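You operate a simulated robot arm through the tools that you are given. There is no shell and no other tool. Be economical: measure what you need, move in short steps, check, and stop when the job is done.

Carry out the task below with a simulated robot arm. There is one attempt and no reset: what you move stays moved.

TASK
Fetch the wiring book and set it on the upper shelf of the parts cabinet. Turn the sealer dial to 0.5 seconds. Put the brown parts carton that says "Springs" from the grey table top on the steel apron of the bag sealer and the brown parts carton labelled "Sensors" on the green shelf of the tall rack. Take the yellow block and put it on the green shelf of the tall rack. Open the bottom blue drawer, take the mesh pouch on the grey table top and put it away in the inside of the bottom blue drawer, then shut the drawer. Any order will do. Set down upright: brown parts carton, yellow block.

It is judged by the outcome, as a careful person would: the job done as asked, and still so three seconds after it is handed in. It fails if anything else is knocked over, pushed out of place, dropped, spilled or broken.

THE ROBOT
A 7-joint arm with a two-finger gripper on a trunk, on a base that drives. Base frame: it is fixed to the floor where the robot stands at the start and does not move with it; the origin is under the middle of the robot, x ahead of it, y to its left, z up. Lengths are in m, angles in degrees, forces in N, time in s.
With the tool pointing down near the work surface it reaches from about 0.3 to 0.74 m from the robot's upright axis, wherever it stands. Its first joint turns from -166.0 to 166.0 degrees. Places, roughly: bottom blue drawer [-3.4, -0.2, 0.2]; brown parts carton [0.5, -1, 0.75]; green shelf of the tall rack [0.5, -2.7, 0.9]; inside of the bottom blue drawer [-3.4, -0.2, 0.1]; mesh pouch (13x19x4 cm) [0.6, -1.5, 0.8]; sealer dial [0.4, -0.5, 0.8]; steel apron of the bag sealer (15x16 cm) [0.34, -0.32, 0.8]; upper shelf of the parts cabinet [-2.7, -0.1, 0.5]; wiring book [0.75, 0, 0.75]; yellow block (3x6x5 cm) [0.7, -1.3, 0.8]. Payload 2.94 kg.
Tool frame: the origin (TCP) lies between the finger pads and is the grasp point; the fingertips stand 0.03 m ahead of it; z points along the fingers, y is the line along which they close. The gripper opens to 0.138 m. The gripper's body begins 0.109 m behind the TCP.
Orientation is that of the tool frame in the base frame, as a unit quaternion [x, y, z, w]. With the fingers straight down and closing along the base's y, the tool's x points along the base's -x, its y along +y and its z along -z.

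THE INTERFACE
- The arm moves only by the tool move_arm. Its argument "plan" is a list of rows, each an object (a shift or turn left out is 0, a gripper value left out holds the last) with "rotation": the turn, a rotation vector about the tool's x, y, z in degrees, a list of three; "dp": the shift along the tool's x, y, z in cm, a list of three; "claw": the finger opening in cm, from 0 to 13.8. In form: [{"rotation": [wx, wy, wz], "dp": [tx, ty, tz], "claw": claw}, ...]. A call has 1 to 8 rows; each row is the pose to reach, as a shift and turn from the pose commanded when the call began, along the tool's axes at that moment. A row lasts 0.2 s, in which the tool goes at most 0.05 m and 8.6 degrees; a call with a longer step from one row to the next is refused whole, and so is a gripper value outside its range. A pose out of reach is approached as far as the arm can. The call stops where the force on the tool passes 40 N (or 10 N more than at its start, if that is more) or the arm is blocked; 0.2 s more then pass. Each finger halts on what it meets, pressing with about 36 N; the grip force reading is that of the motor and also rises with nothing between the fingers. The clock runs only during rows and for 0.2 s after the last one: add rows that repeat a pose to give the fingers time. It gives the time, the measured TCP pose, the force on the tool (base axes), the opening and the grip force at its end, in the units of the frame above (readings bear some noise), with the torque about the TCP (base axes, N m) and any sound that the robot's microphone picked up.
- Cameras (640 x 400 px; columns grow to the right, rows downward): "scene" is now at [-0.0164, 0.0874, 1.5135]; the picture's right is [-0.59, -0.81, 0.00], its down [-0.59, 0.43, -0.68] and it looks along [0.55, -0.40, -0.73] (base axes); focal length 272 px, centre (320, 200). "wrist" rides on the gripper at [0.071, 0.019, -0.146] in the tool frame; the picture's right is [-0.26, 0.97, 0.00], its down [-0.85, -0.23, -0.48] and it looks along [-0.46, -0.12, 0.88] (tool axes); focal length 280 px, centre (320, 200).
- get_image(camera): a new picture of that camera. It takes no simulated time.
- slide_trunk(by): slides the trunk up (or, below 0, down) by that many m; the arm and the scene camera ride with it, the base frame stays. It gives what a move gives, with no picture.
- roll_base(legs): drives the robot by 1 to 6 legs, each [ahead, left, turn to the left] in m, m and degrees, along the robot's own axes; the way and the turn of a leg run together, so that a leg with both is an arc; at most 1.5 m and 180 degrees a leg. The arm and the cameras ride along, it lands a little off, and it stops where it bumps. It gives what a move gives.
- pan_tilt(pan, tilt): turns the head with the scene camera to pan (to the left, within 86 degrees either way) and tilt (down, from -29 to 69), counted from straight ahead of the robot. It gives what a move gives.
- point_at(camera, pixels): there is no depth. For up to 12 entries [column, row, z] of the newest picture of that camera ("zoom" is the newest enlarged one), the place [x, y] in the base frame at which the ray of that pixel passes the height z, good to about 0.002 m. It takes no simulated time.
- enlarge(camera, box): a new picture of the part [left, top, right, bottom] of that camera's present view, enlarged. It takes no simulated time.
- job_done(): hands the job in; it is judged then, once.

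Go step by step. Measure first, check grasps and placings, and put right what went wrong. The budget is 131 turns and 132 pictures, counting those below and the enlarged ones. Unless the task says otherwise, let go and move clear before handing in, and close with one line.

The tools are called after "Emit:" as name(argument=value, ...) on one line, values as JSON. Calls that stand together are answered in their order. move_arm: Moves the arm, as the interface text tells. Its arguments: {"type":"object","properties":{"plan":{"type":"array"}},"required":["plan"]} The other tools are called the same way: slide_trunk (by) slides the trunk up or down; roll_base (legs) drives the base; pan_tilt (pan, tilt) turns the head that bears the scene camera; get_image (camera) takes a picture; point_at (camera, pixels) gives the place at which the rays of pixels pass given heights; enlarge (camera, box) takes an enlarged picture of a part of a camera's view; job_done () hands the job in.

At the start:

```text
time: 0.0
ee_pos: [0.4273, -0.1712, 1.0778]
tool_rot: [0.0, 1.0, 0.0, 0.001]
ft_force: [-0.1, -1.2, 0.5]
moment: [0.01, 0.01, -0.01]
gripper_width: 0.1378
gripper_force: 0.1
trunk travel left (down, up): [-0.375, 0.079]
robot x, y, heading: [-0.0001, 0.0003, 0.1]
head pan, tilt: [-36.4, 47.1]
```

scene: 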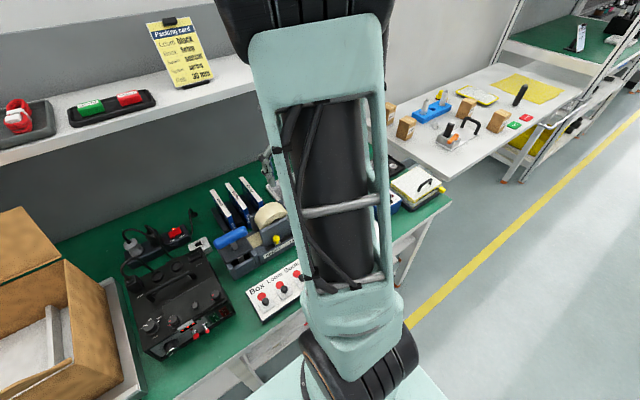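
wrist: 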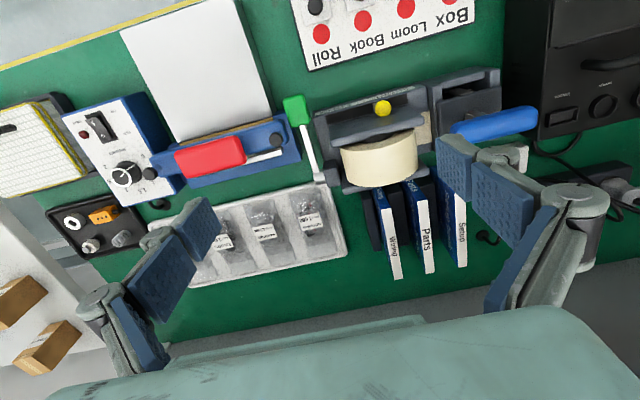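

The wrist view shows the three books (spines near 390,235 / 418,228 / 450,225), the sealer with its dial near (125,175) and the white apron near (190,70). I'll enlarge these for detail.

Emit:
enlarge(camera="wrist", box=[340, 120, 500, 300])

Emit:
enlarge(camera="wrist", box=[50, 80, 210, 220])

Emit:
point_at(camera="wrist", pixels=[[396, 278, 0.75], [380, 188, 0.75], [428, 272, 0.75], [462, 265, 0.75], [125, 175, 0.8], [120, 28, 0.8], [237, 0, 0.8], [172, 145, 0.8], [270, 122, 0.8]])

```text
2.22 times, centred on (420, 210) of wrist
```

zoom: 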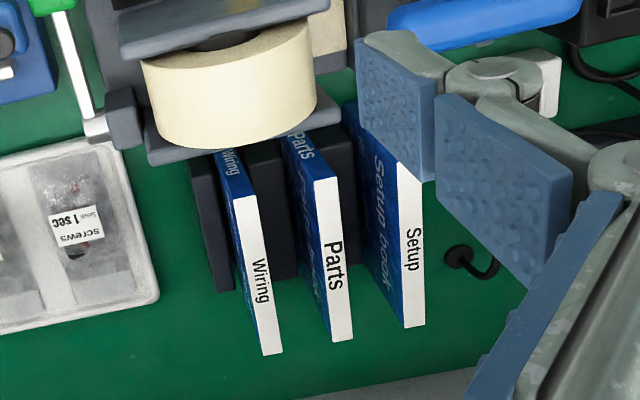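

```text
2.86 times, centred on (130, 150) of wrist
```

zoom: 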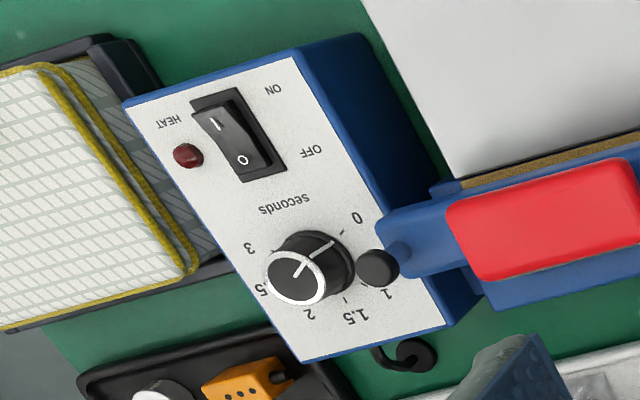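

```text
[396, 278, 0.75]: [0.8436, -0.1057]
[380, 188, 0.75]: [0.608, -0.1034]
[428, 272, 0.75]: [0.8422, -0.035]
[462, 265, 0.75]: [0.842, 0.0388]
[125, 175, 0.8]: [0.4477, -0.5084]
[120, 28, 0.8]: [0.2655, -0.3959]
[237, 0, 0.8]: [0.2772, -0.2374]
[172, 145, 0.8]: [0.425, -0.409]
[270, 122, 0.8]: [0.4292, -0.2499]
```

The dial pointer needs a closer look from overhead. I'll drive sideways to the right so that the sealer is in front, then look again.

Emit:
roll_base(legs=[[0, -0.4, 0]])

Emit:
get_image(camera="wrist")

Emit:
get_image(camera="scene")

```text
time: 4.1
ee_pos: [0.4252, -0.5793, 1.0786]
tool_rot: [0.005, 1.0, 0.0, 0.0]
ft_force: [-0.4, -0.2, 0.7]
moment: [-0.04, 0.01, 0.0]
gripper_width: 0.1381
gripper_force: 0.2
trunk travel left (down, up): [-0.375, 0.079]
robot x, y, heading: [-0.0052, -0.4032, -0.5]
head pan, tilt: [-36.4, 47.1]
```

```text
127 pictures are left
```

wrist: 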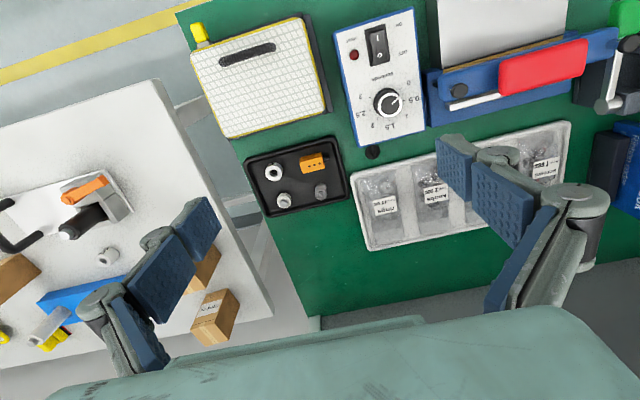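

```text
126 pictures are left
```

scene: 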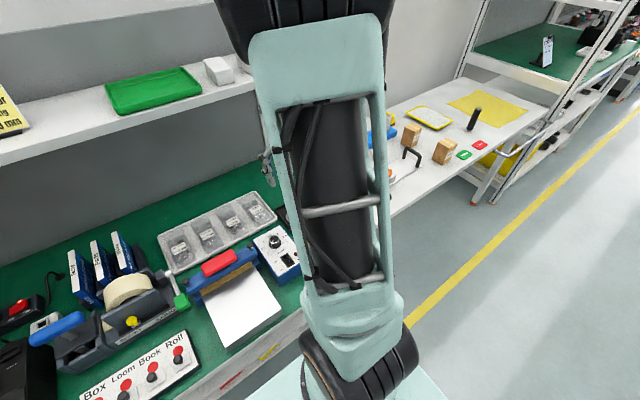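

The dial is at wrist (388,102). I'll enlarge it and measure it.

Emit:
enlarge(camera="wrist", box=[335, 60, 435, 150])

Emit:
point_at(camera="wrist", pixels=[[388, 103, 0.8], [388, 103, 0.78], [336, 32, 0.77], [412, 12, 0.77], [426, 130, 0.77], [359, 148, 0.77], [437, 0, 0.77], [567, 0, 0.77], [558, 44, 0.77], [441, 68, 0.77]])

```text
4.44 times, centred on (385, 105) of wrist
```

zoom: 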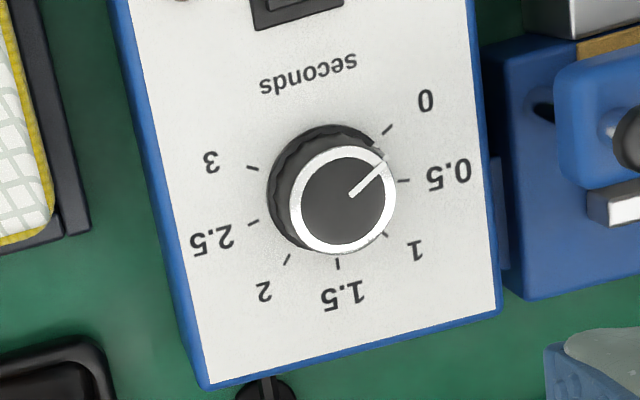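

```text
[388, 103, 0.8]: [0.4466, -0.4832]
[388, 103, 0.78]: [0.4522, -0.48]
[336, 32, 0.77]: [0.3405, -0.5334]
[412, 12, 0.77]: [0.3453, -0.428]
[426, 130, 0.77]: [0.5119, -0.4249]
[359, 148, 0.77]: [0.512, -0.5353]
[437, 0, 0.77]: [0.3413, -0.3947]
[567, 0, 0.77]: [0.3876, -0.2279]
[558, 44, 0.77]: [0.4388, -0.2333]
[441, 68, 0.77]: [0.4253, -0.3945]
```

Pointer direction (zoom 352,195→387,163) matches the 0 tick, so I need about 40° clockwise. I'll move over the knob with a narrowed gripper.

Emit:
move_arm(plan=[{"dp": [-0.4, 3, 3], "claw": 7}, {"dp": [-0.8, 6, 6.5], "claw": 7}, {"dp": [-1.2, 8.5, 10], "claw": 7}, {"dp": [-1.5, 9.3, 13], "claw": 7}])

Emit:
get_image(camera="wrist")

```text
time: 5.1
ee_pos: [0.4394, -0.4861, 0.9458]
tool_rot: [0.004, 1.0, 0.0, 0.0]
ft_force: [0.3, -0.4, 0.2]
moment: [-0.01, -0.03, -0.03]
gripper_width: 0.0701
gripper_force: 0.0
trunk travel left (down, up): [-0.375, 0.079]
robot x, y, heading: [0.0009, -0.4037, -0.4]
head pan, tilt: [-36.4, 47.1]
```

```text
124 pictures are left
```

wrist: 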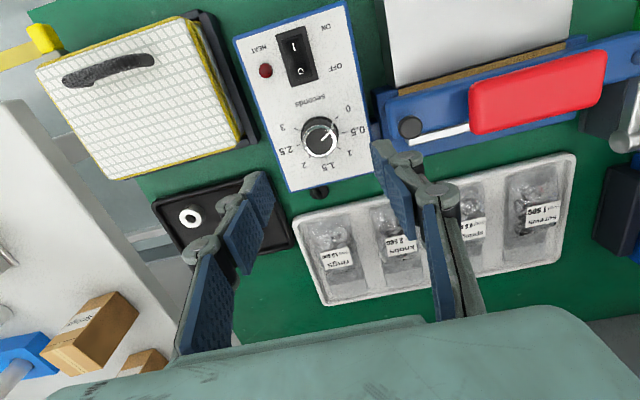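

Emit:
point_at(camera="wrist", pixels=[[321, 139, 0.83], [321, 139, 0.8], [321, 139, 0.77], [234, 38, 0.77], [345, 1, 0.77], [370, 172, 0.77], [287, 191, 0.77], [234, 38, 0.8], [345, 1, 0.8], [370, 172, 0.8], [287, 191, 0.8], [409, 127, 0.8]])

Emit:
enlarge(camera="wrist", box=[270, 90, 370, 180])

```text
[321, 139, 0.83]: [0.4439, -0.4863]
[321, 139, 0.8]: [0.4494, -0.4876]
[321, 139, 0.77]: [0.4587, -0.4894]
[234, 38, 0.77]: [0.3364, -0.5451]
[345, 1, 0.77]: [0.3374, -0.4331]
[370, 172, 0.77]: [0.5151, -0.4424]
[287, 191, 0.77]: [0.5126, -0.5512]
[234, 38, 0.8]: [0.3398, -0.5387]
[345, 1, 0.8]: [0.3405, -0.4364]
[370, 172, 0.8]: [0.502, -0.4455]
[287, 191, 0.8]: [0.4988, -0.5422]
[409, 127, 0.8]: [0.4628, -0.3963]
```

```text
4.44 times, centred on (320, 135) of wrist
```

zoom: 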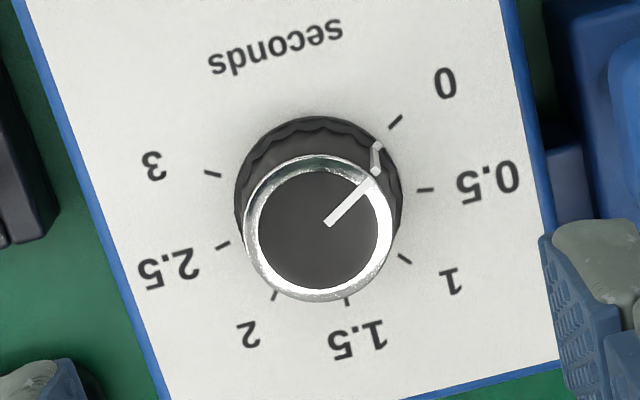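

Panel is about z 0.80–0.81 and the knob top about 0.83–0.85, at roughly (0.443,-0.487). I'll descend to TCP 0.86 and check.

Emit:
move_arm(plan=[{"dp": [-0.2, 0, 4], "claw": 7}, {"dp": [-0.3, 0, 7], "claw": 7}, {"dp": [-0.3, 0, 8.6], "claw": 7}])

Emit:
get_image(camera="wrist")

```text
time: 5.9
ee_pos: [0.4435, -0.4865, 0.8627]
tool_rot: [0.003, 1.0, 0.0, 0.001]
ft_force: [-0.3, -0.3, -0.7]
moment: [0.0, 0.0, 0.01]
gripper_width: 0.0701
gripper_force: 0.1
trunk travel left (down, up): [-0.375, 0.079]
robot x, y, heading: [-0.0019, -0.4073, -0.1]
head pan, tilt: [-36.4, 47.1]
```

```text
122 pictures are left
```

wrist: 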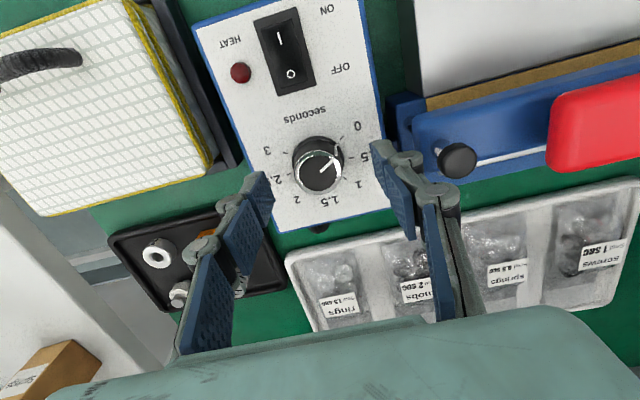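

The knob top (319,170) lines up with the fingertip axis, giving top ≈0.833 and base ≈0.805. I'll descend 2 cm and close on the knob.

Emit:
move_arm(plan=[{"dp": [0, 0, 1], "claw": 7}, {"dp": [0, 0, 2.0], "claw": 7}, {"dp": [0, 0, 2.0], "claw": 4.5}, {"dp": [0, 0, 2.0], "claw": 2.5}, {"dp": [0, 0, 2.0], "claw": 2.5}, {"dp": [0, 0, 2.0], "claw": 2.5}])

Emit:
enlarge(camera="wrist", box=[220, 80, 420, 210])

```text
time: 7.3
ee_pos: [0.4433, -0.4875, 0.8416]
tool_rot: [0.003, 1.0, 0.0, 0.0]
ft_force: [-1.6, -5.5, -2.8]
moment: [-0.29, -0.27, -0.05]
gripper_width: 0.0331
gripper_force: 44.6
trunk travel left (down, up): [-0.375, 0.079]
robot x, y, heading: [-0.0027, -0.4042, -0.2]
head pan, tilt: [-36.4, 47.1]
```

```text
3.08 times, centred on (320, 145) of wrist
```

zoom: 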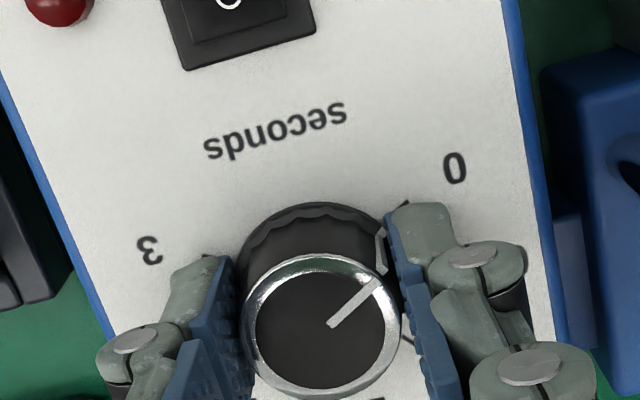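

Grip is on the knob (3.3 cm). Now I'll turn 40° clockwise.

Emit:
move_arm(plan=[{"rotation": [0, 0, 8]}, {"rotation": [0, 0, 16]}, {"rotation": [0, 0, 24]}, {"rotation": [0, 0, 32]}, {"rotation": [0, 0, 40]}, {"rotation": [0, 0, 40]}])

Emit:
move_arm(plan=[{"claw": 4.5}, {"claw": 6}, {"claw": 7}, {"dp": [0, 0, -4], "claw": 7}, {"dp": [0, 0, -8], "claw": 7}])

Emit:
enlarge(camera="wrist", box=[220, 60, 420, 200])

```text
time: 8.7
ee_pos: [0.443, -0.4879, 0.8417]
tool_rot: [0.346, 0.938, 0.001, 0.0]
ft_force: [-1.7, -8.0, 4.5]
moment: [-0.35, 0.03, -0.01]
gripper_width: 0.033
gripper_force: 45.9
trunk travel left (down, up): [-0.375, 0.079]
robot x, y, heading: [-0.0031, -0.4045, -0.3]
head pan, tilt: [-36.4, 47.1]
```

```text
time: 9.9
ee_pos: [0.4437, -0.4873, 0.9233]
tool_rot: [0.346, 0.938, 0.0, 0.001]
ft_force: [0.0, 1.0, -0.1]
moment: [-0.04, -0.04, -0.02]
gripper_width: 0.0698
gripper_force: 0.0
trunk travel left (down, up): [-0.375, 0.079]
robot x, y, heading: [-0.0038, -0.406, -0.5]
head pan, tilt: [-36.4, 47.1]
```

```text
2.86 times, centred on (320, 130) of wrist
```

zoom: 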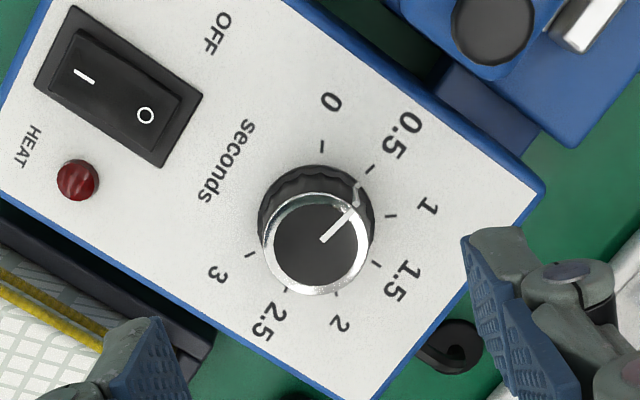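

The pointer now lies on the 0.5 tick (zoom 370,168). Next I'll raise and straighten the tool and drive right to the grey table.

Emit:
move_arm(plan=[{"rotation": [0, 0, -8], "dp": [0, 0, -4], "claw": 7}, {"rotation": [0, 0, -16], "dp": [0, 0, -8]}, {"rotation": [0, 0, -24], "dp": [0, 0, -12]}, {"rotation": [0, 0, -32], "dp": [0, 0, -16]}, {"rotation": [0, 0, -40], "dp": [0, 0, -18]}])

Emit:
roll_base(legs=[[-0.05, -0.8, 0]])

Emit:
get_image(camera="wrist")

Emit:
get_image(camera="scene")

```text
time: 11.1
ee_pos: [0.4426, -0.4873, 1.1022]
tool_rot: [0.003, 1.0, -0.001, 0.0]
ft_force: [0.8, -0.7, -0.3]
moment: [0.0, 0.03, -0.01]
gripper_width: 0.0702
gripper_force: 0.1
trunk travel left (down, up): [-0.375, 0.079]
robot x, y, heading: [0.0002, -0.4039, -0.2]
head pan, tilt: [-36.4, 47.1]
```

```text
time: 18.6
ee_pos: [0.3828, -1.3039, 1.1031]
tool_rot: [0.008, 1.0, 0.0, 0.0]
ft_force: [0.3, -0.3, -0.2]
moment: [0.0, -0.01, -0.01]
gripper_width: 0.07
gripper_force: 0.0
trunk travel left (down, up): [-0.375, 0.079]
robot x, y, heading: [-0.0601, -1.2156, -0.9]
head pan, tilt: [-36.4, 47.1]
```

```text
119 pictures are left
```

wrist: 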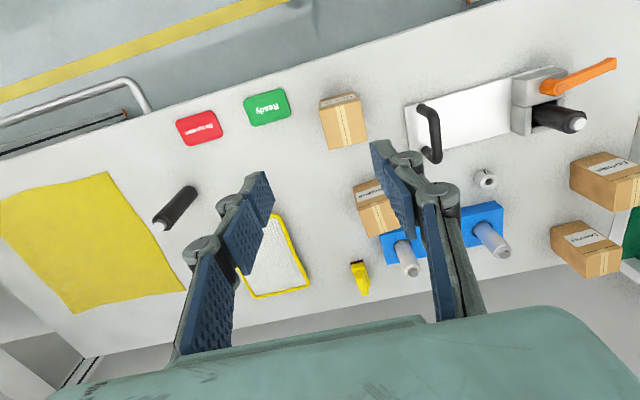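

```text
118 pictures are left
```

scene: 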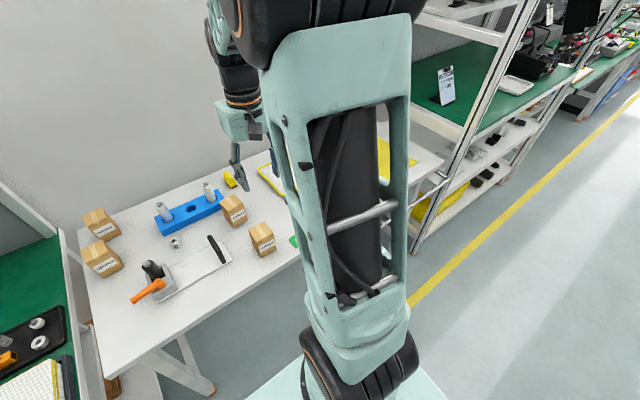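

Four cartons are visible at wrist (342,122), (378,207), (608,182), (587,248). I'll enlarge to read their labels.

Emit:
enlarge(camera="wrist", box=[520, 130, 640, 290])

Emit:
enlarge(camera="wrist", box=[300, 80, 430, 300])

Emit:
enlarge(camera="scene", box=[60, 180, 290, 310])

```text
2.50 times, centred on (580, 210) of wrist
```

zoom: 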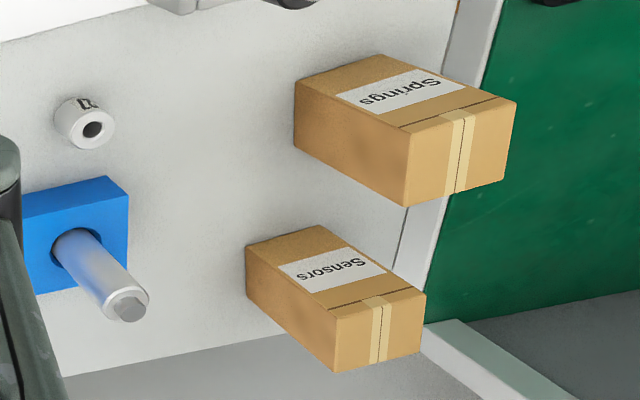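

```text
1.82 times, centred on (365, 190) of wrist
```

zoom: 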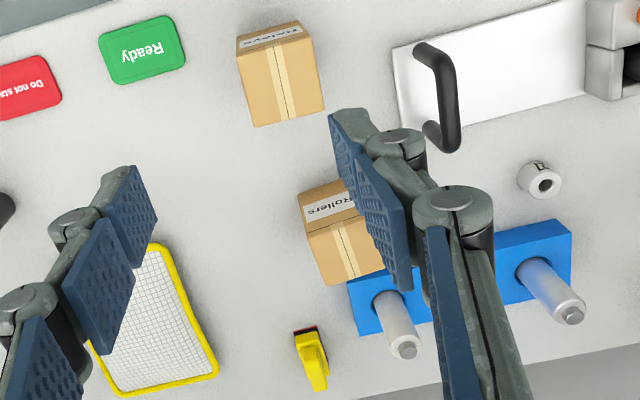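

```text
2.78 times, centred on (175, 245) of scene
```

zoom: 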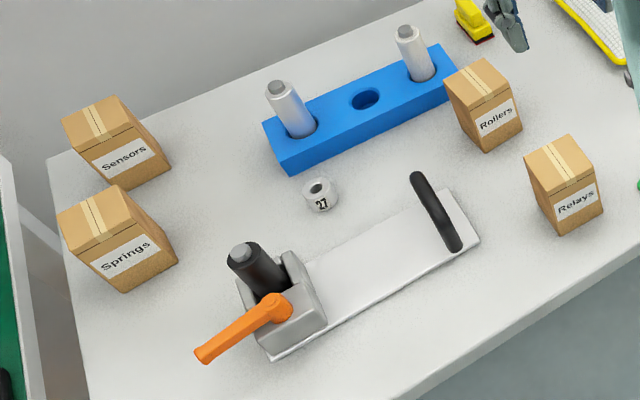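

Springs and Sensors are the two cartons at the left end of the table, labels toward the robot. I'll shift left to face them, open the gripper, and take pictures.

Emit:
roll_base(legs=[[0, 0.3, 0.8]])

Emit:
get_image(camera="wrist")

Emit:
get_image(camera="scene")

```text
time: 21.8
ee_pos: [0.3866, -1.0047, 1.1023]
tool_rot: [0.005, 1.0, 0.0, 0.0]
ft_force: [0.0, 0.4, -0.6]
moment: [0.03, -0.01, 0.01]
gripper_width: 0.07
gripper_force: 0.2
trunk travel left (down, up): [-0.375, 0.079]
robot x, y, heading: [-0.0578, -0.9199, -0.5]
head pan, tilt: [-36.4, 47.1]
```

```text
114 pictures are left
```

wrist: 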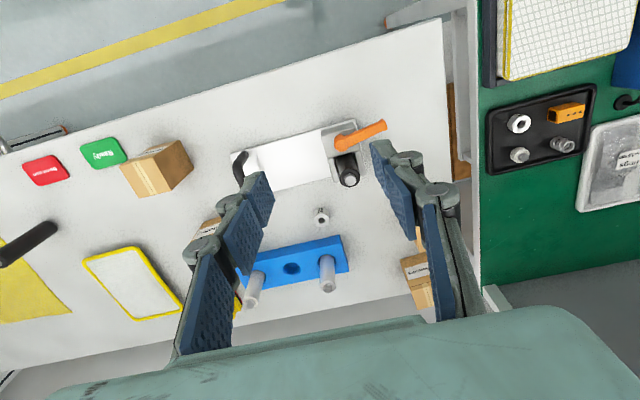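

```text
113 pictures are left
```

scene: 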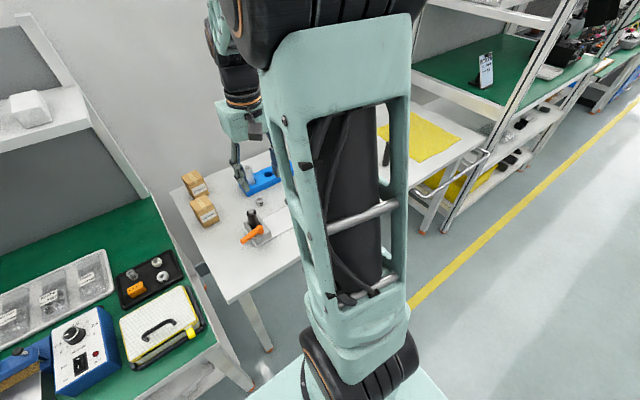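

Emit:
enlarge(camera="scene", box=[160, 150, 280, 260])

```text
3.64 times, centred on (220, 205) of scene
```

zoom: 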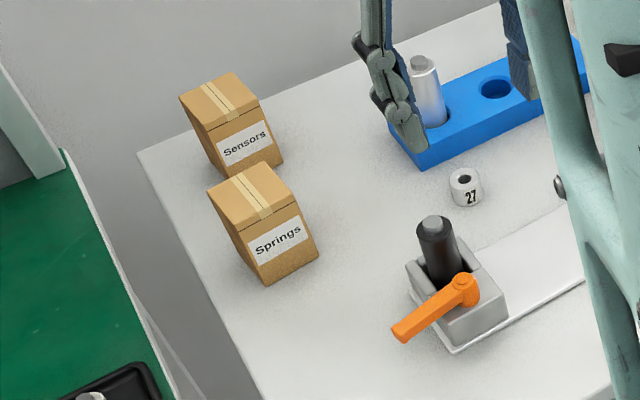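

Emit:
point_at(camera="zoom", pixels=[[266, 286, 0.7], [319, 253, 0.7], [247, 231, 0.8], [301, 200, 0.8], [209, 193, 0.8], [263, 160, 0.8], [283, 163, 0.7], [260, 107, 0.8], [206, 131, 0.8], [179, 98, 0.8], [234, 72, 0.8], [247, 231, 0.78]])

Emit:
point_at(camera="wrist", pixels=[[402, 260, 0.7], [415, 308, 0.8], [436, 8, 0.7], [436, 8, 0.74]])

```text
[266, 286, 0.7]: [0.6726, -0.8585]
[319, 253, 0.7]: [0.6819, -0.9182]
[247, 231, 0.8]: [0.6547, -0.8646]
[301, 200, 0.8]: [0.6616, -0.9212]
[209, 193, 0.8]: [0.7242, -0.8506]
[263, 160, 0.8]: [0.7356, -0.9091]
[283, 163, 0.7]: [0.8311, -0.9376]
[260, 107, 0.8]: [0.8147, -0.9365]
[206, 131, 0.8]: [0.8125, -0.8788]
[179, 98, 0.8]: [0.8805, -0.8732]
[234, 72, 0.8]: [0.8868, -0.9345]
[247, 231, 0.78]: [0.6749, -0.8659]
```

```text
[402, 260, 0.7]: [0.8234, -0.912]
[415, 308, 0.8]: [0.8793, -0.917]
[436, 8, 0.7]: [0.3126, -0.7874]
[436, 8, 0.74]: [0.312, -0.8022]
```

The heights are ambiguous, so I'll move the gripper leftward, open wide, and triangulate from a second wrist view.

Emit:
move_arm(plan=[{"dp": [0, 4, 0], "claw": 13.5}, {"dp": [0, 8, 0]}, {"dp": [0, 12, 0]}, {"dp": [0, 15, 0]}, {"dp": [0, 15, 0]}])

Emit:
get_image(camera="wrist")

```text
time: 23.0
ee_pos: [0.3896, -0.853, 1.1028]
tool_rot: [0.005, 1.0, 0.0, 0.0]
ft_force: [-0.7, 0.1, 1.1]
moment: [-0.01, 0.02, -0.02]
gripper_width: 0.1351
gripper_force: 0.1
trunk travel left (down, up): [-0.375, 0.079]
robot x, y, heading: [-0.0572, -0.92, -0.8]
head pan, tilt: [-36.4, 47.1]
```

```text
111 pictures are left
```

wrist: 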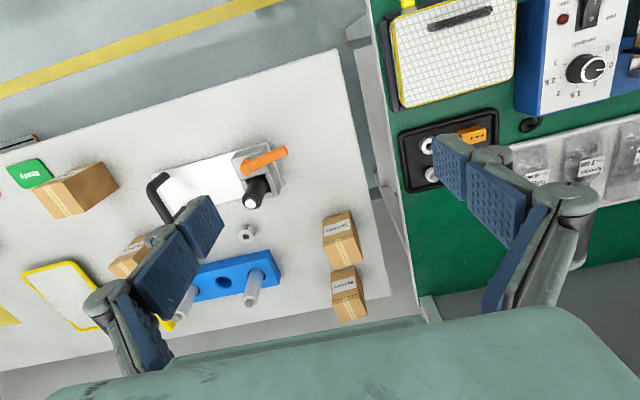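

Emit:
enlarge(camera="wrist", box=[290, 190, 400, 330])

Emit:
point_at(camera="wrist", pixels=[[337, 48, 0.7], [337, 48, 0.8], [248, 233, 0.8], [248, 233, 0.7]])

Emit:
point_at(camera="scene", pixels=[[230, 303, 0.7], [230, 303, 0.8], [260, 200, 0.8], [260, 200, 0.7]])

```text
2.86 times, centred on (345, 260) of wrist
```

zoom: 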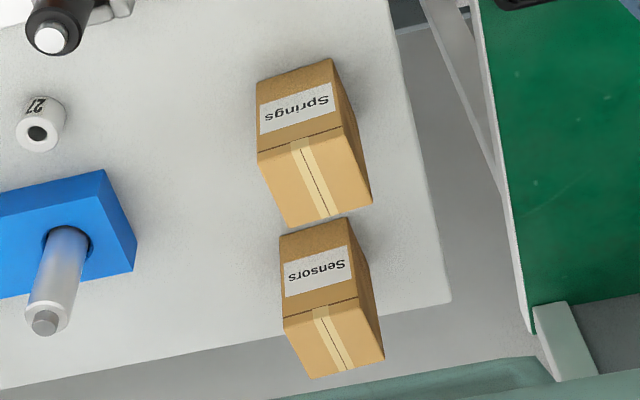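

```text
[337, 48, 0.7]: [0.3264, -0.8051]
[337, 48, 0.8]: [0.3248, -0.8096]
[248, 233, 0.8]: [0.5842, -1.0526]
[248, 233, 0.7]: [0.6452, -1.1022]
```

```text
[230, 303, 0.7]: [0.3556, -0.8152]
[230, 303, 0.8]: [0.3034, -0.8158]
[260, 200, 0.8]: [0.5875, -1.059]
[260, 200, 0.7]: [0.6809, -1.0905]
```

Emit:
point_at(camera="zoom", pixels=[[256, 81, 0.76], [332, 57, 0.76], [258, 153, 0.84], [342, 125, 0.84], [372, 203, 0.84], [287, 228, 0.84], [279, 237, 0.76], [352, 219, 0.76], [284, 318, 0.84], [357, 296, 0.84], [384, 358, 0.84], [310, 378, 0.84]])

```text
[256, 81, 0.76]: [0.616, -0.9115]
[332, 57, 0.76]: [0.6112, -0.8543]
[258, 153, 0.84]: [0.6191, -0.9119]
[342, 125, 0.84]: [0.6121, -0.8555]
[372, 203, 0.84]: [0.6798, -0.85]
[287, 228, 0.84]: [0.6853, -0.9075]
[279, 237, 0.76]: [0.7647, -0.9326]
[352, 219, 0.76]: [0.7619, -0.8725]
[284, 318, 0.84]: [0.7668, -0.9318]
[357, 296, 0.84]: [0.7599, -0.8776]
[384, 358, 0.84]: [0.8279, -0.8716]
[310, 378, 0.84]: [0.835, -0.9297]
```

Table surface ≈0.76; Springs centre ≈(0.648,-0.882), Sensors ≈(0.798,-0.903), both 8 cm high and yawed about 5°. I'll move above Springs and check.

Emit:
move_arm(plan=[{"dp": [-4.5, -0.4, 0], "claw": 9}, {"dp": [-9, -0.8, 1], "rotation": [0, 0, -2]}, {"dp": [-13.5, -1.2, 3], "rotation": [0, 0, -4]}, {"dp": [-17.5, -1.6, 6], "rotation": [0, 0, -5.5]}, {"dp": [-21, -2, 9], "rotation": [0, 0, -5.5]}, {"dp": [-24, -2.4, 12], "rotation": [0, 0, -5.5]}, {"dp": [-25.8, -2.6, 15.5], "rotation": [0, 0, -5.5]}, {"dp": [-25.8, -2.6, 17.5], "rotation": [0, 0, -5.5]}])

Emit:
get_image(camera="wrist")

```text
refused: row 4 steps farther than a row can; nothing moved
```

```text
109 pictures are left
```

wrist: 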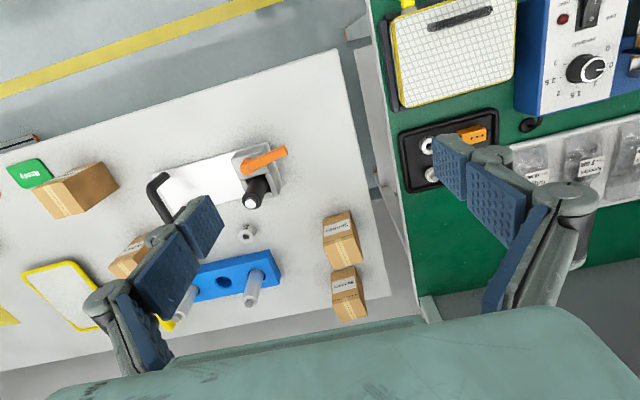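

Emit:
move_arm(plan=[{"dp": [-4.6, -0.4, 1], "claw": 9}, {"dp": [-9, -0.8, 2], "rotation": [0, 0, -2]}, {"dp": [-13, -1.2, 4], "rotation": [0, 0, -4]}, {"dp": [-17, -1.6, 6], "rotation": [0, 0, -5.5]}, {"dp": [-20.5, -2, 8], "rotation": [0, 0, -5.5]}, {"dp": [-23.5, -2.4, 11], "rotation": [0, 0, -5.5]}, {"dp": [-25.8, -2.6, 15], "rotation": [0, 0, -5.5]}, {"dp": [-25.8, -2.6, 17], "rotation": [0, 0, -5.5]}])

Emit:
get_image(camera="wrist")

```text
time: 24.8
ee_pos: [0.6496, -0.8836, 0.9325]
tool_rot: [-0.043, 0.999, 0.0, 0.0]
ft_force: [0.4, 0.1, -0.1]
moment: [0.01, 0.02, 0.0]
gripper_width: 0.0899
gripper_force: 0.0
trunk travel left (down, up): [-0.375, 0.079]
robot x, y, heading: [-0.058, -0.9207, -0.5]
head pan, tilt: [-36.4, 47.1]
```

```text
108 pictures are left
```

wrist: 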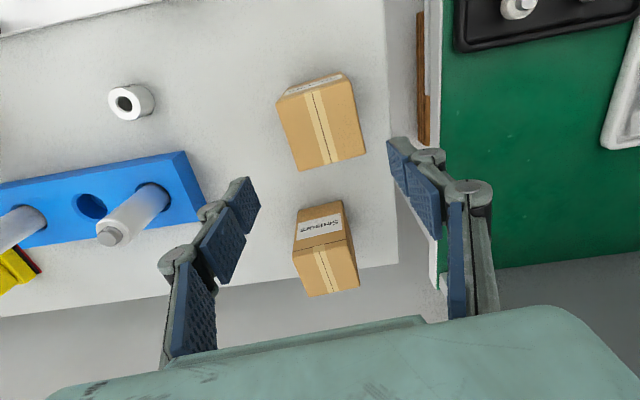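

Emit:
point_at(camera="wrist", pixels=[[277, 100, 0.84], [350, 78, 0.84], [366, 155, 0.84], [299, 171, 0.84], [277, 100, 0.83], [366, 155, 0.83], [296, 245, 0.83], [345, 231, 0.83], [359, 285, 0.83], [310, 296, 0.83]])

```text
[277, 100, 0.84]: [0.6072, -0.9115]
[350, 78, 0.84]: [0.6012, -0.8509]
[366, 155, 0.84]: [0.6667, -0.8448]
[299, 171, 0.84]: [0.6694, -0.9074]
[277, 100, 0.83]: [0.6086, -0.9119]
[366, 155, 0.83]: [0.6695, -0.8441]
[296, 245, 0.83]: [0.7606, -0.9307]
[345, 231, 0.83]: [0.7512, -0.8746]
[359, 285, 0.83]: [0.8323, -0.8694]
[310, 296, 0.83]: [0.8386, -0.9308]
```

The two views agree on a top at ≈0.855 with centre ≈(0.634,-0.880). I'll correct by 1.5 cm, lower to TCP 0.825, and grip.

Emit:
move_arm(plan=[{"dp": [1.6, 0.3, 2]}, {"dp": [1.6, 0.3, 6]}, {"dp": [1.6, 0.3, 9]}, {"dp": [1.6, 0.3, 10.7]}, {"dp": [1.6, 0.3, 10.7], "claw": 7}, {"dp": [1.6, 0.3, 10.7], "claw": 5}, {"dp": [1.6, 0.3, 10.7], "claw": 5}])

Emit:
get_image(camera="wrist")

```text
time: 26.4
ee_pos: [0.6323, -0.8815, 0.8257]
tool_rot: [-0.044, 0.999, 0.0, 0.0]
ft_force: [-0.2, -0.4, 0.4]
moment: [-0.04, -0.03, 0.02]
gripper_width: 0.0549
gripper_force: 36.1
trunk travel left (down, up): [-0.375, 0.079]
robot x, y, heading: [-0.0555, -0.9212, -0.7]
head pan, tilt: [-36.4, 47.1]
```

```text
107 pictures are left
```

wrist: 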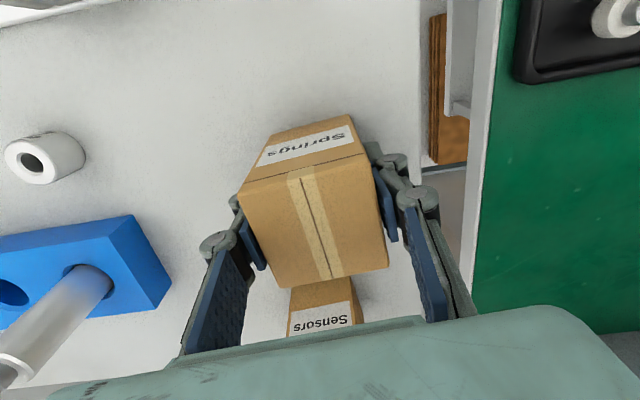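

Springs is held (5.5 cm). I'll lift, retract, and drive back to the sealer.

Emit:
move_arm(plan=[{"dp": [0, 0, -4]}, {"dp": [0, 0, -9]}, {"dp": [0, 0, -14]}, {"dp": [2, 0, -18]}, {"dp": [6, 0, -21]}, {"dp": [11, 0, -21]}, {"dp": [16, 0, -21]}, {"dp": [20.5, 0, -21]}])

Emit:
roll_base(legs=[[0, 0.56, 0.7]])

Emit:
get_image(camera="wrist")

Emit:
get_image(camera="scene")

```text
time: 28.2
ee_pos: [0.4267, -0.8965, 1.0385]
tool_rot: [-0.044, 0.999, 0.0, 0.001]
ft_force: [0.4, 0.6, -1.3]
moment: [0.0, -0.05, 0.01]
gripper_width: 0.0553
gripper_force: 35.6
trunk travel left (down, up): [-0.375, 0.079]
robot x, y, heading: [-0.057, -0.9194, -0.5]
head pan, tilt: [-36.4, 47.1]
```

```text
time: 33.6
ee_pos: [0.4331, -0.3309, 1.0364]
tool_rot: [-0.045, 0.999, 0.0, 0.0]
ft_force: [0.1, 0.2, -1.3]
moment: [0.01, 0.0, 0.06]
gripper_width: 0.0552
gripper_force: 35.9
trunk travel left (down, up): [-0.375, 0.079]
robot x, y, heading: [-0.0529, -0.3558, -0.4]
head pan, tilt: [-36.4, 47.1]
```

```text
106 pictures are left
```

wrist: 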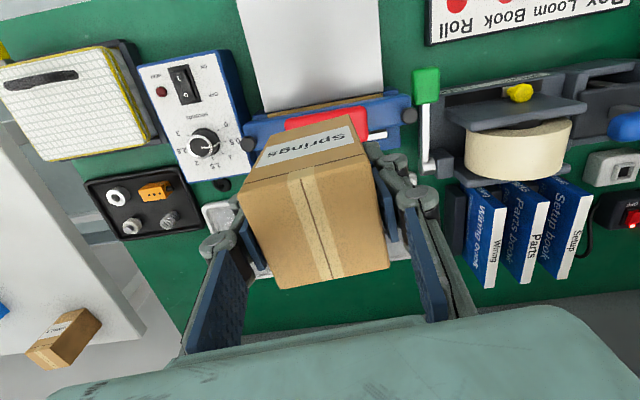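

```text
105 pictures are left
```

scene: 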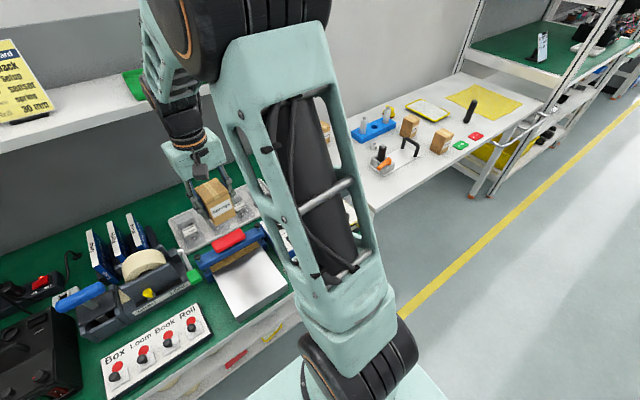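

Emit:
point_at(camera="scene", pixels=[[258, 250, 0.79], [288, 290, 0.79], [229, 319, 0.79], [205, 275, 0.79], [205, 275, 0.75], [229, 319, 0.75]])

Emit:
point_at(camera="wrist", pixels=[[263, 110, 0.79], [383, 95, 0.79], [237, 1, 0.79], [380, 1, 0.79], [263, 110, 0.75]])

```text
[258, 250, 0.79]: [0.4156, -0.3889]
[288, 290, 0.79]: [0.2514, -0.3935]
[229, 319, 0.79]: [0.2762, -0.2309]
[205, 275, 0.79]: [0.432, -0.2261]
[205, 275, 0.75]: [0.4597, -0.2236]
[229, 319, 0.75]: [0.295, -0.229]
```

```text
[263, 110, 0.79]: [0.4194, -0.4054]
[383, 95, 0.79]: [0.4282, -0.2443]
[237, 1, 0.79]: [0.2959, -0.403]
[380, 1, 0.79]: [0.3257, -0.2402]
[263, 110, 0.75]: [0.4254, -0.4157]
```

Apron spans about x 0.27–0.425, y -0.395–-0.235. I'll move the carton above its centre, down to about 7 cm over it.

Emit:
move_arm(plan=[{"dp": [4.5, 1, 0]}, {"dp": [9.2, 2, 0]}, {"dp": [9.7, 2, 4.5]}, {"dp": [9.7, 2, 9]}, {"dp": [9.7, 2, 13]}])

Emit:
get_image(camera="wrist")

Emit:
enlarge(camera="scene", box=[150, 180, 330, 340])

```text
time: 34.9
ee_pos: [0.3345, -0.3174, 0.908]
tool_rot: [-0.045, 0.999, 0.0, 0.0]
ft_force: [0.3, 0.7, -1.6]
moment: [-0.04, -0.02, 0.03]
gripper_width: 0.0551
gripper_force: 35.5
trunk travel left (down, up): [-0.375, 0.079]
robot x, y, heading: [-0.0516, -0.3537, -0.2]
head pan, tilt: [-36.4, 47.1]
```

```text
104 pictures are left
```

wrist: 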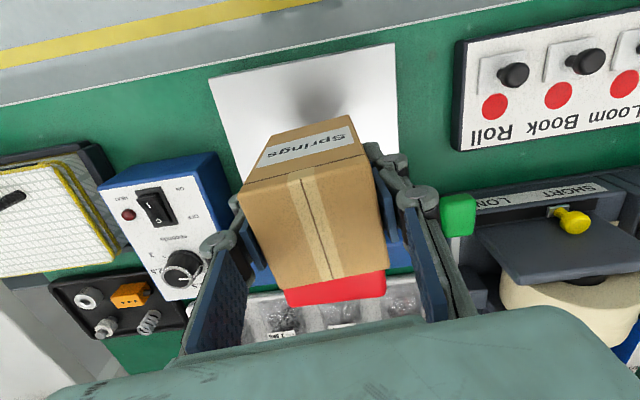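

```text
2.50 times, centred on (240, 260) of scene
```

zoom: 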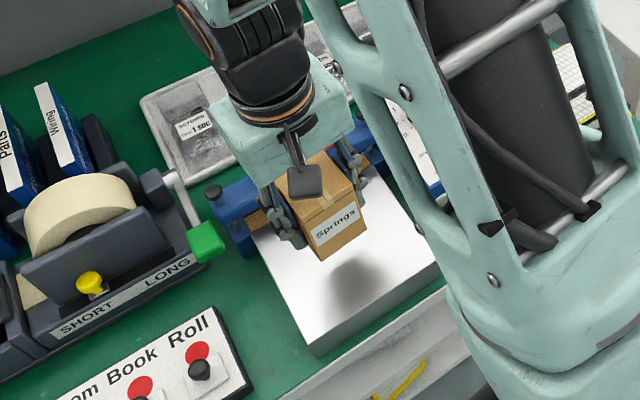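

Emit:
move_arm(plan=[{"dp": [0, 0, 3]}, {"dp": [0, 0, 4.5]}, {"dp": [0, 0, 5.3]}, {"dp": [0, 0, 5.6]}])

Emit:
enlarge(camera="scene", box=[190, 220, 310, 340])

```text
time: 35.9
ee_pos: [0.3356, -0.318, 0.8515]
tool_rot: [-0.046, 0.999, 0.0, 0.0]
ft_force: [0.5, -0.6, -0.9]
moment: [0.0, -0.01, 0.01]
gripper_width: 0.0553
gripper_force: 36.4
trunk travel left (down, up): [-0.375, 0.079]
robot x, y, heading: [-0.0505, -0.3529, -0.2]
head pan, tilt: [-36.4, 47.1]
```

```text
3.33 times, centred on (250, 280) of scene
```

zoom: 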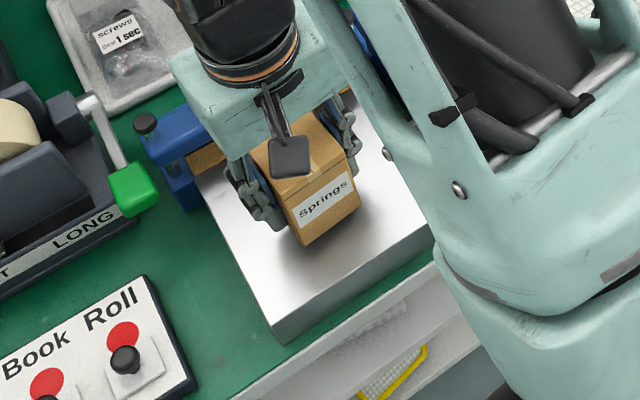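

Emit:
move_arm(plan=[{"dp": [0, 0, 0.3]}, {"dp": [0, 0, 0.6]}, {"dp": [0, 0, 0.9]}])

```text
time: 36.6
ee_pos: [0.3336, -0.3193, 0.8412]
tool_rot: [-0.046, 0.999, 0.0, 0.0]
ft_force: [-0.3, 0.1, -0.6]
moment: [0.01, 0.02, -0.01]
gripper_width: 0.0552
gripper_force: 36.3
trunk travel left (down, up): [-0.375, 0.079]
robot x, y, heading: [-0.0516, -0.3552, -0.3]
head pan, tilt: [-36.4, 47.1]
```

Emit:
move_arm(plan=[{"dp": [0, 0, 0.3]}, {"dp": [0, 0, 0.6]}, {"dp": [0, 0, 0.9]}])

Emit:
enlarge(camera="scene", box=[190, 220, 310, 340])

```text
time: 37.5
ee_pos: [0.3344, -0.3184, 0.8351]
tool_rot: [-0.045, 0.999, 0.001, 0.004]
ft_force: [0.0, -0.3, 33.8]
moment: [-0.01, 0.06, 0.0]
gripper_width: 0.0555
gripper_force: 35.9
trunk travel left (down, up): [-0.375, 0.079]
robot x, y, heading: [-0.0495, -0.3588, -0.3]
head pan, tilt: [-36.4, 47.1]
```

```text
3.33 times, centred on (250, 280) of scene
```

zoom: 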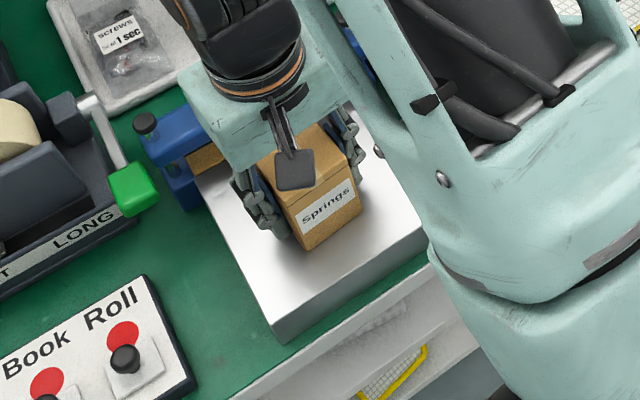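

Contact force shows the carton is resting on the apron. I'll ease off, release, and rise.

Emit:
move_arm(plan=[{"dp": [0, 0, -0.4]}, {"dp": [0, 0, -0.4], "claw": 6.5}, {"dp": [0, 0, -0.4], "claw": 8}, {"dp": [0, 0, -5]}, {"dp": [0, 0, -10]}, {"dp": [0, 0, -15]}, {"dp": [0, 0, -20]}, {"dp": [0, 0, -22]}])

Emit:
enlarge(camera="scene", box=[190, 220, 310, 340])

Emit:
get_image(camera="wrist")

```text
time: 39.2
ee_pos: [0.3354, -0.32, 1.054]
tool_rot: [-0.045, 0.999, -0.001, 0.0]
ft_force: [0.1, 0.1, -0.8]
moment: [0.0, 0.0, 0.01]
gripper_width: 0.0803
gripper_force: 0.1
trunk travel left (down, up): [-0.375, 0.079]
robot x, y, heading: [-0.0507, -0.3547, -0.3]
head pan, tilt: [-36.4, 47.1]
```

```text
3.33 times, centred on (250, 280) of scene
```

zoom: 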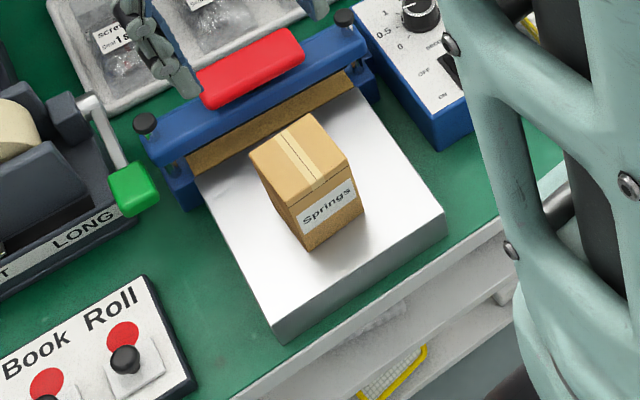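

```text
99 pictures are left
```

wrist: 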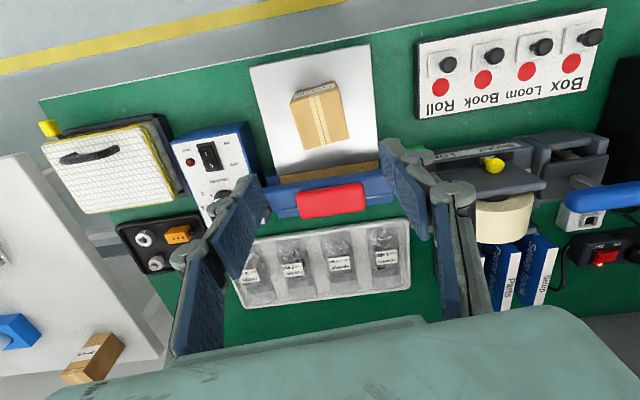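

Springs stands upright on the apron. Next I'll drive to Sensors, a bit further forward in x, with the gripper at 1.05 m.

Emit:
roll_base(legs=[[0, -0.56, 0.3], [0.11, 0, 0]])

Emit:
get_image(camera="wrist")

```text
time: 45.4
ee_pos: [0.4432, -0.8753, 1.0532]
tool_rot: [-0.048, 0.999, 0.0, 0.0]
ft_force: [1.0, 0.5, -0.8]
moment: [0.0, 0.01, -0.02]
gripper_width: 0.0804
gripper_force: 0.0
trunk travel left (down, up): [-0.375, 0.079]
robot x, y, heading: [0.0545, -0.9133, -0.1]
head pan, tilt: [-36.4, 47.1]
```

```text
98 pictures are left
```

wrist: 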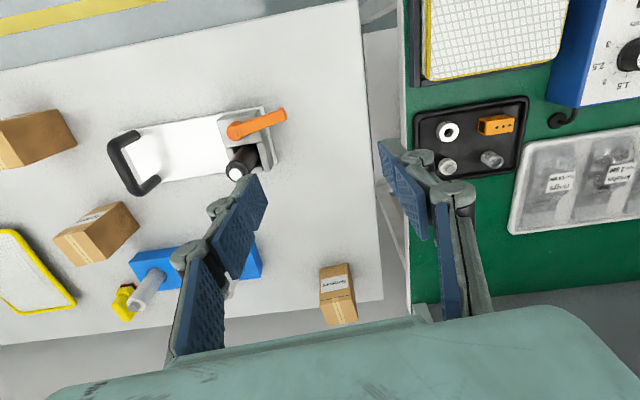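

Emit:
move_arm(plan=[{"dp": [-4.2, -0.75, 1.1], "claw": 9}, {"dp": [-8.4, -1.5, 2.2]}, {"dp": [-12.6, -2.2, 3.3]}, {"dp": [-16.8, -3, 4.4]}, {"dp": [-21, -3.7, 5.5]}, {"dp": [-25.2, -4.5, 6.6]}, {"dp": [-29.4, -5.2, 7.7]}, {"dp": [-33.4, -6, 9]}])

Emit:
get_image(camera="wrist")

```text
time: 47.2
ee_pos: [0.7811, -0.9041, 0.9623]
tool_rot: [-0.048, 0.999, 0.0, -0.002]
ft_force: [0.8, 0.2, 1.0]
moment: [0.02, 0.02, -0.01]
gripper_width: 0.0898
gripper_force: 0.0
trunk travel left (down, up): [-0.375, 0.079]
robot x, y, heading: [0.0594, -0.9141, 0.1]
head pan, tilt: [-36.4, 47.1]
```

```text
97 pictures are left
```

wrist: 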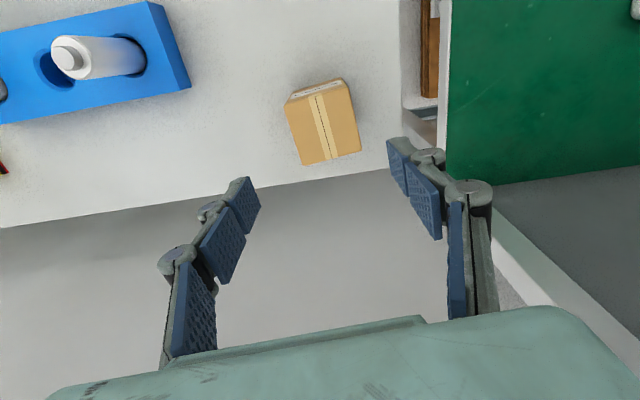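

Emit:
point_at(camera="wrist", pixels=[[284, 106, 0.855], [343, 82, 0.855], [361, 150, 0.855], [303, 165, 0.855]])

```text
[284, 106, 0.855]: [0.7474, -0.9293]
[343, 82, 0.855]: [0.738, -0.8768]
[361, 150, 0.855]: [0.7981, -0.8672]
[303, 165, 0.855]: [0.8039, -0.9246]
```

Sensors' top centre is ≈(0.772,-0.899). I'll correct, descend, and grip.

Emit:
move_arm(plan=[{"dp": [0.85, 0.55, 3], "rotation": [0, 0, -3]}, {"dp": [0.85, 0.55, 7], "rotation": [0, 0, -3]}, {"dp": [0.85, 0.55, 11], "rotation": [0, 0, -3]}, {"dp": [0.85, 0.55, 13.6], "rotation": [0, 0, -3]}, {"dp": [0.85, 0.55, 13.6], "rotation": [0, 0, -3], "claw": 7}, {"dp": [0.85, 0.55, 13.6], "rotation": [0, 0, -3], "claw": 5}, {"dp": [0.85, 0.55, 13.6], "rotation": [0, 0, -3], "claw": 5}])

Emit:
get_image(camera="wrist")

```text
time: 48.8
ee_pos: [0.7738, -0.9016, 0.8279]
tool_rot: [-0.074, 0.997, 0.0, 0.0]
ft_force: [1.2, 0.1, 1.2]
moment: [-0.01, -0.04, -0.01]
gripper_width: 0.0552
gripper_force: 36.6
trunk travel left (down, up): [-0.375, 0.079]
robot x, y, heading: [0.0597, -0.9132, -0.2]
head pan, tilt: [-36.4, 47.1]
```

```text
96 pictures are left
```

wrist: 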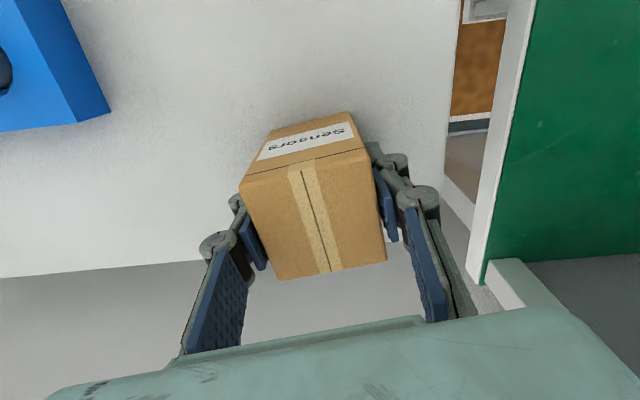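

Held. I'll lift and retract, then drive toward the tall rack.

Emit:
move_arm(plan=[{"dp": [0, 0, -4.5]}, {"dp": [0, 0, -9]}, {"dp": [0, 0, -13.5]}, {"dp": [1, 0, -18]}, {"dp": [5, 0, -21]}, {"dp": [10, 0, -21]}, {"dp": [15, 0, -21]}, {"dp": [20, 0, -21]}])

Emit:
move_arm(plan=[{"dp": [4, 0, 0]}, {"dp": [8, 0, 0]}, {"dp": [12, 0, 0]}, {"dp": [15, 0, 0]}])

Emit:
roll_base(legs=[[-0.3, 0, 0], [0, -1.3, 0]])

Emit:
get_image(camera="scene")

```text
time: 50.6
ee_pos: [0.5752, -0.9304, 1.0409]
tool_rot: [-0.074, 0.997, 0.0, 0.001]
ft_force: [0.0, -0.8, -1.3]
moment: [0.03, -0.03, 0.03]
gripper_width: 0.0551
gripper_force: 35.6
trunk travel left (down, up): [-0.375, 0.079]
robot x, y, heading: [0.0599, -0.9145, -0.4]
head pan, tilt: [-36.4, 47.1]
```

```text
time: 51.6
ee_pos: [0.4258, -0.9529, 1.0371]
tool_rot: [-0.074, 0.997, 0.0, 0.0]
ft_force: [-0.4, -0.2, -1.7]
moment: [-0.02, -0.03, 0.03]
gripper_width: 0.0551
gripper_force: 35.7
trunk travel left (down, up): [-0.375, 0.079]
robot x, y, heading: [0.0559, -0.9155, -0.1]
head pan, tilt: [-36.4, 47.1]
```

```text
time: 64.9
ee_pos: [0.1208, -2.2544, 1.0368]
tool_rot: [-0.075, 0.997, 0.001, 0.001]
ft_force: [0.4, -0.8, -1.6]
moment: [0.01, 0.03, 0.01]
gripper_width: 0.0553
gripper_force: 36.3
trunk travel left (down, up): [-0.375, 0.079]
robot x, y, heading: [-0.2498, -2.2186, -0.3]
head pan, tilt: [-36.4, 47.1]
```

```text
95 pictures are left
```

scene: 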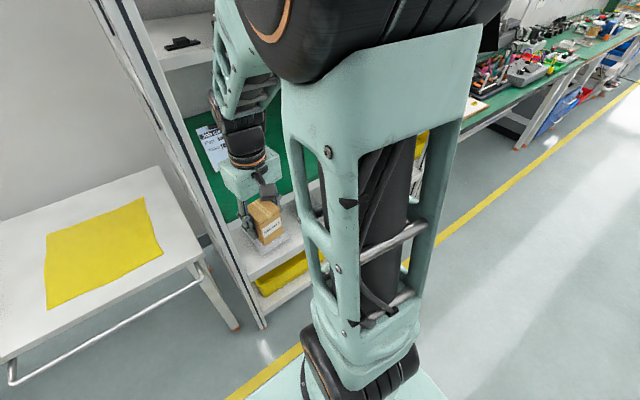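

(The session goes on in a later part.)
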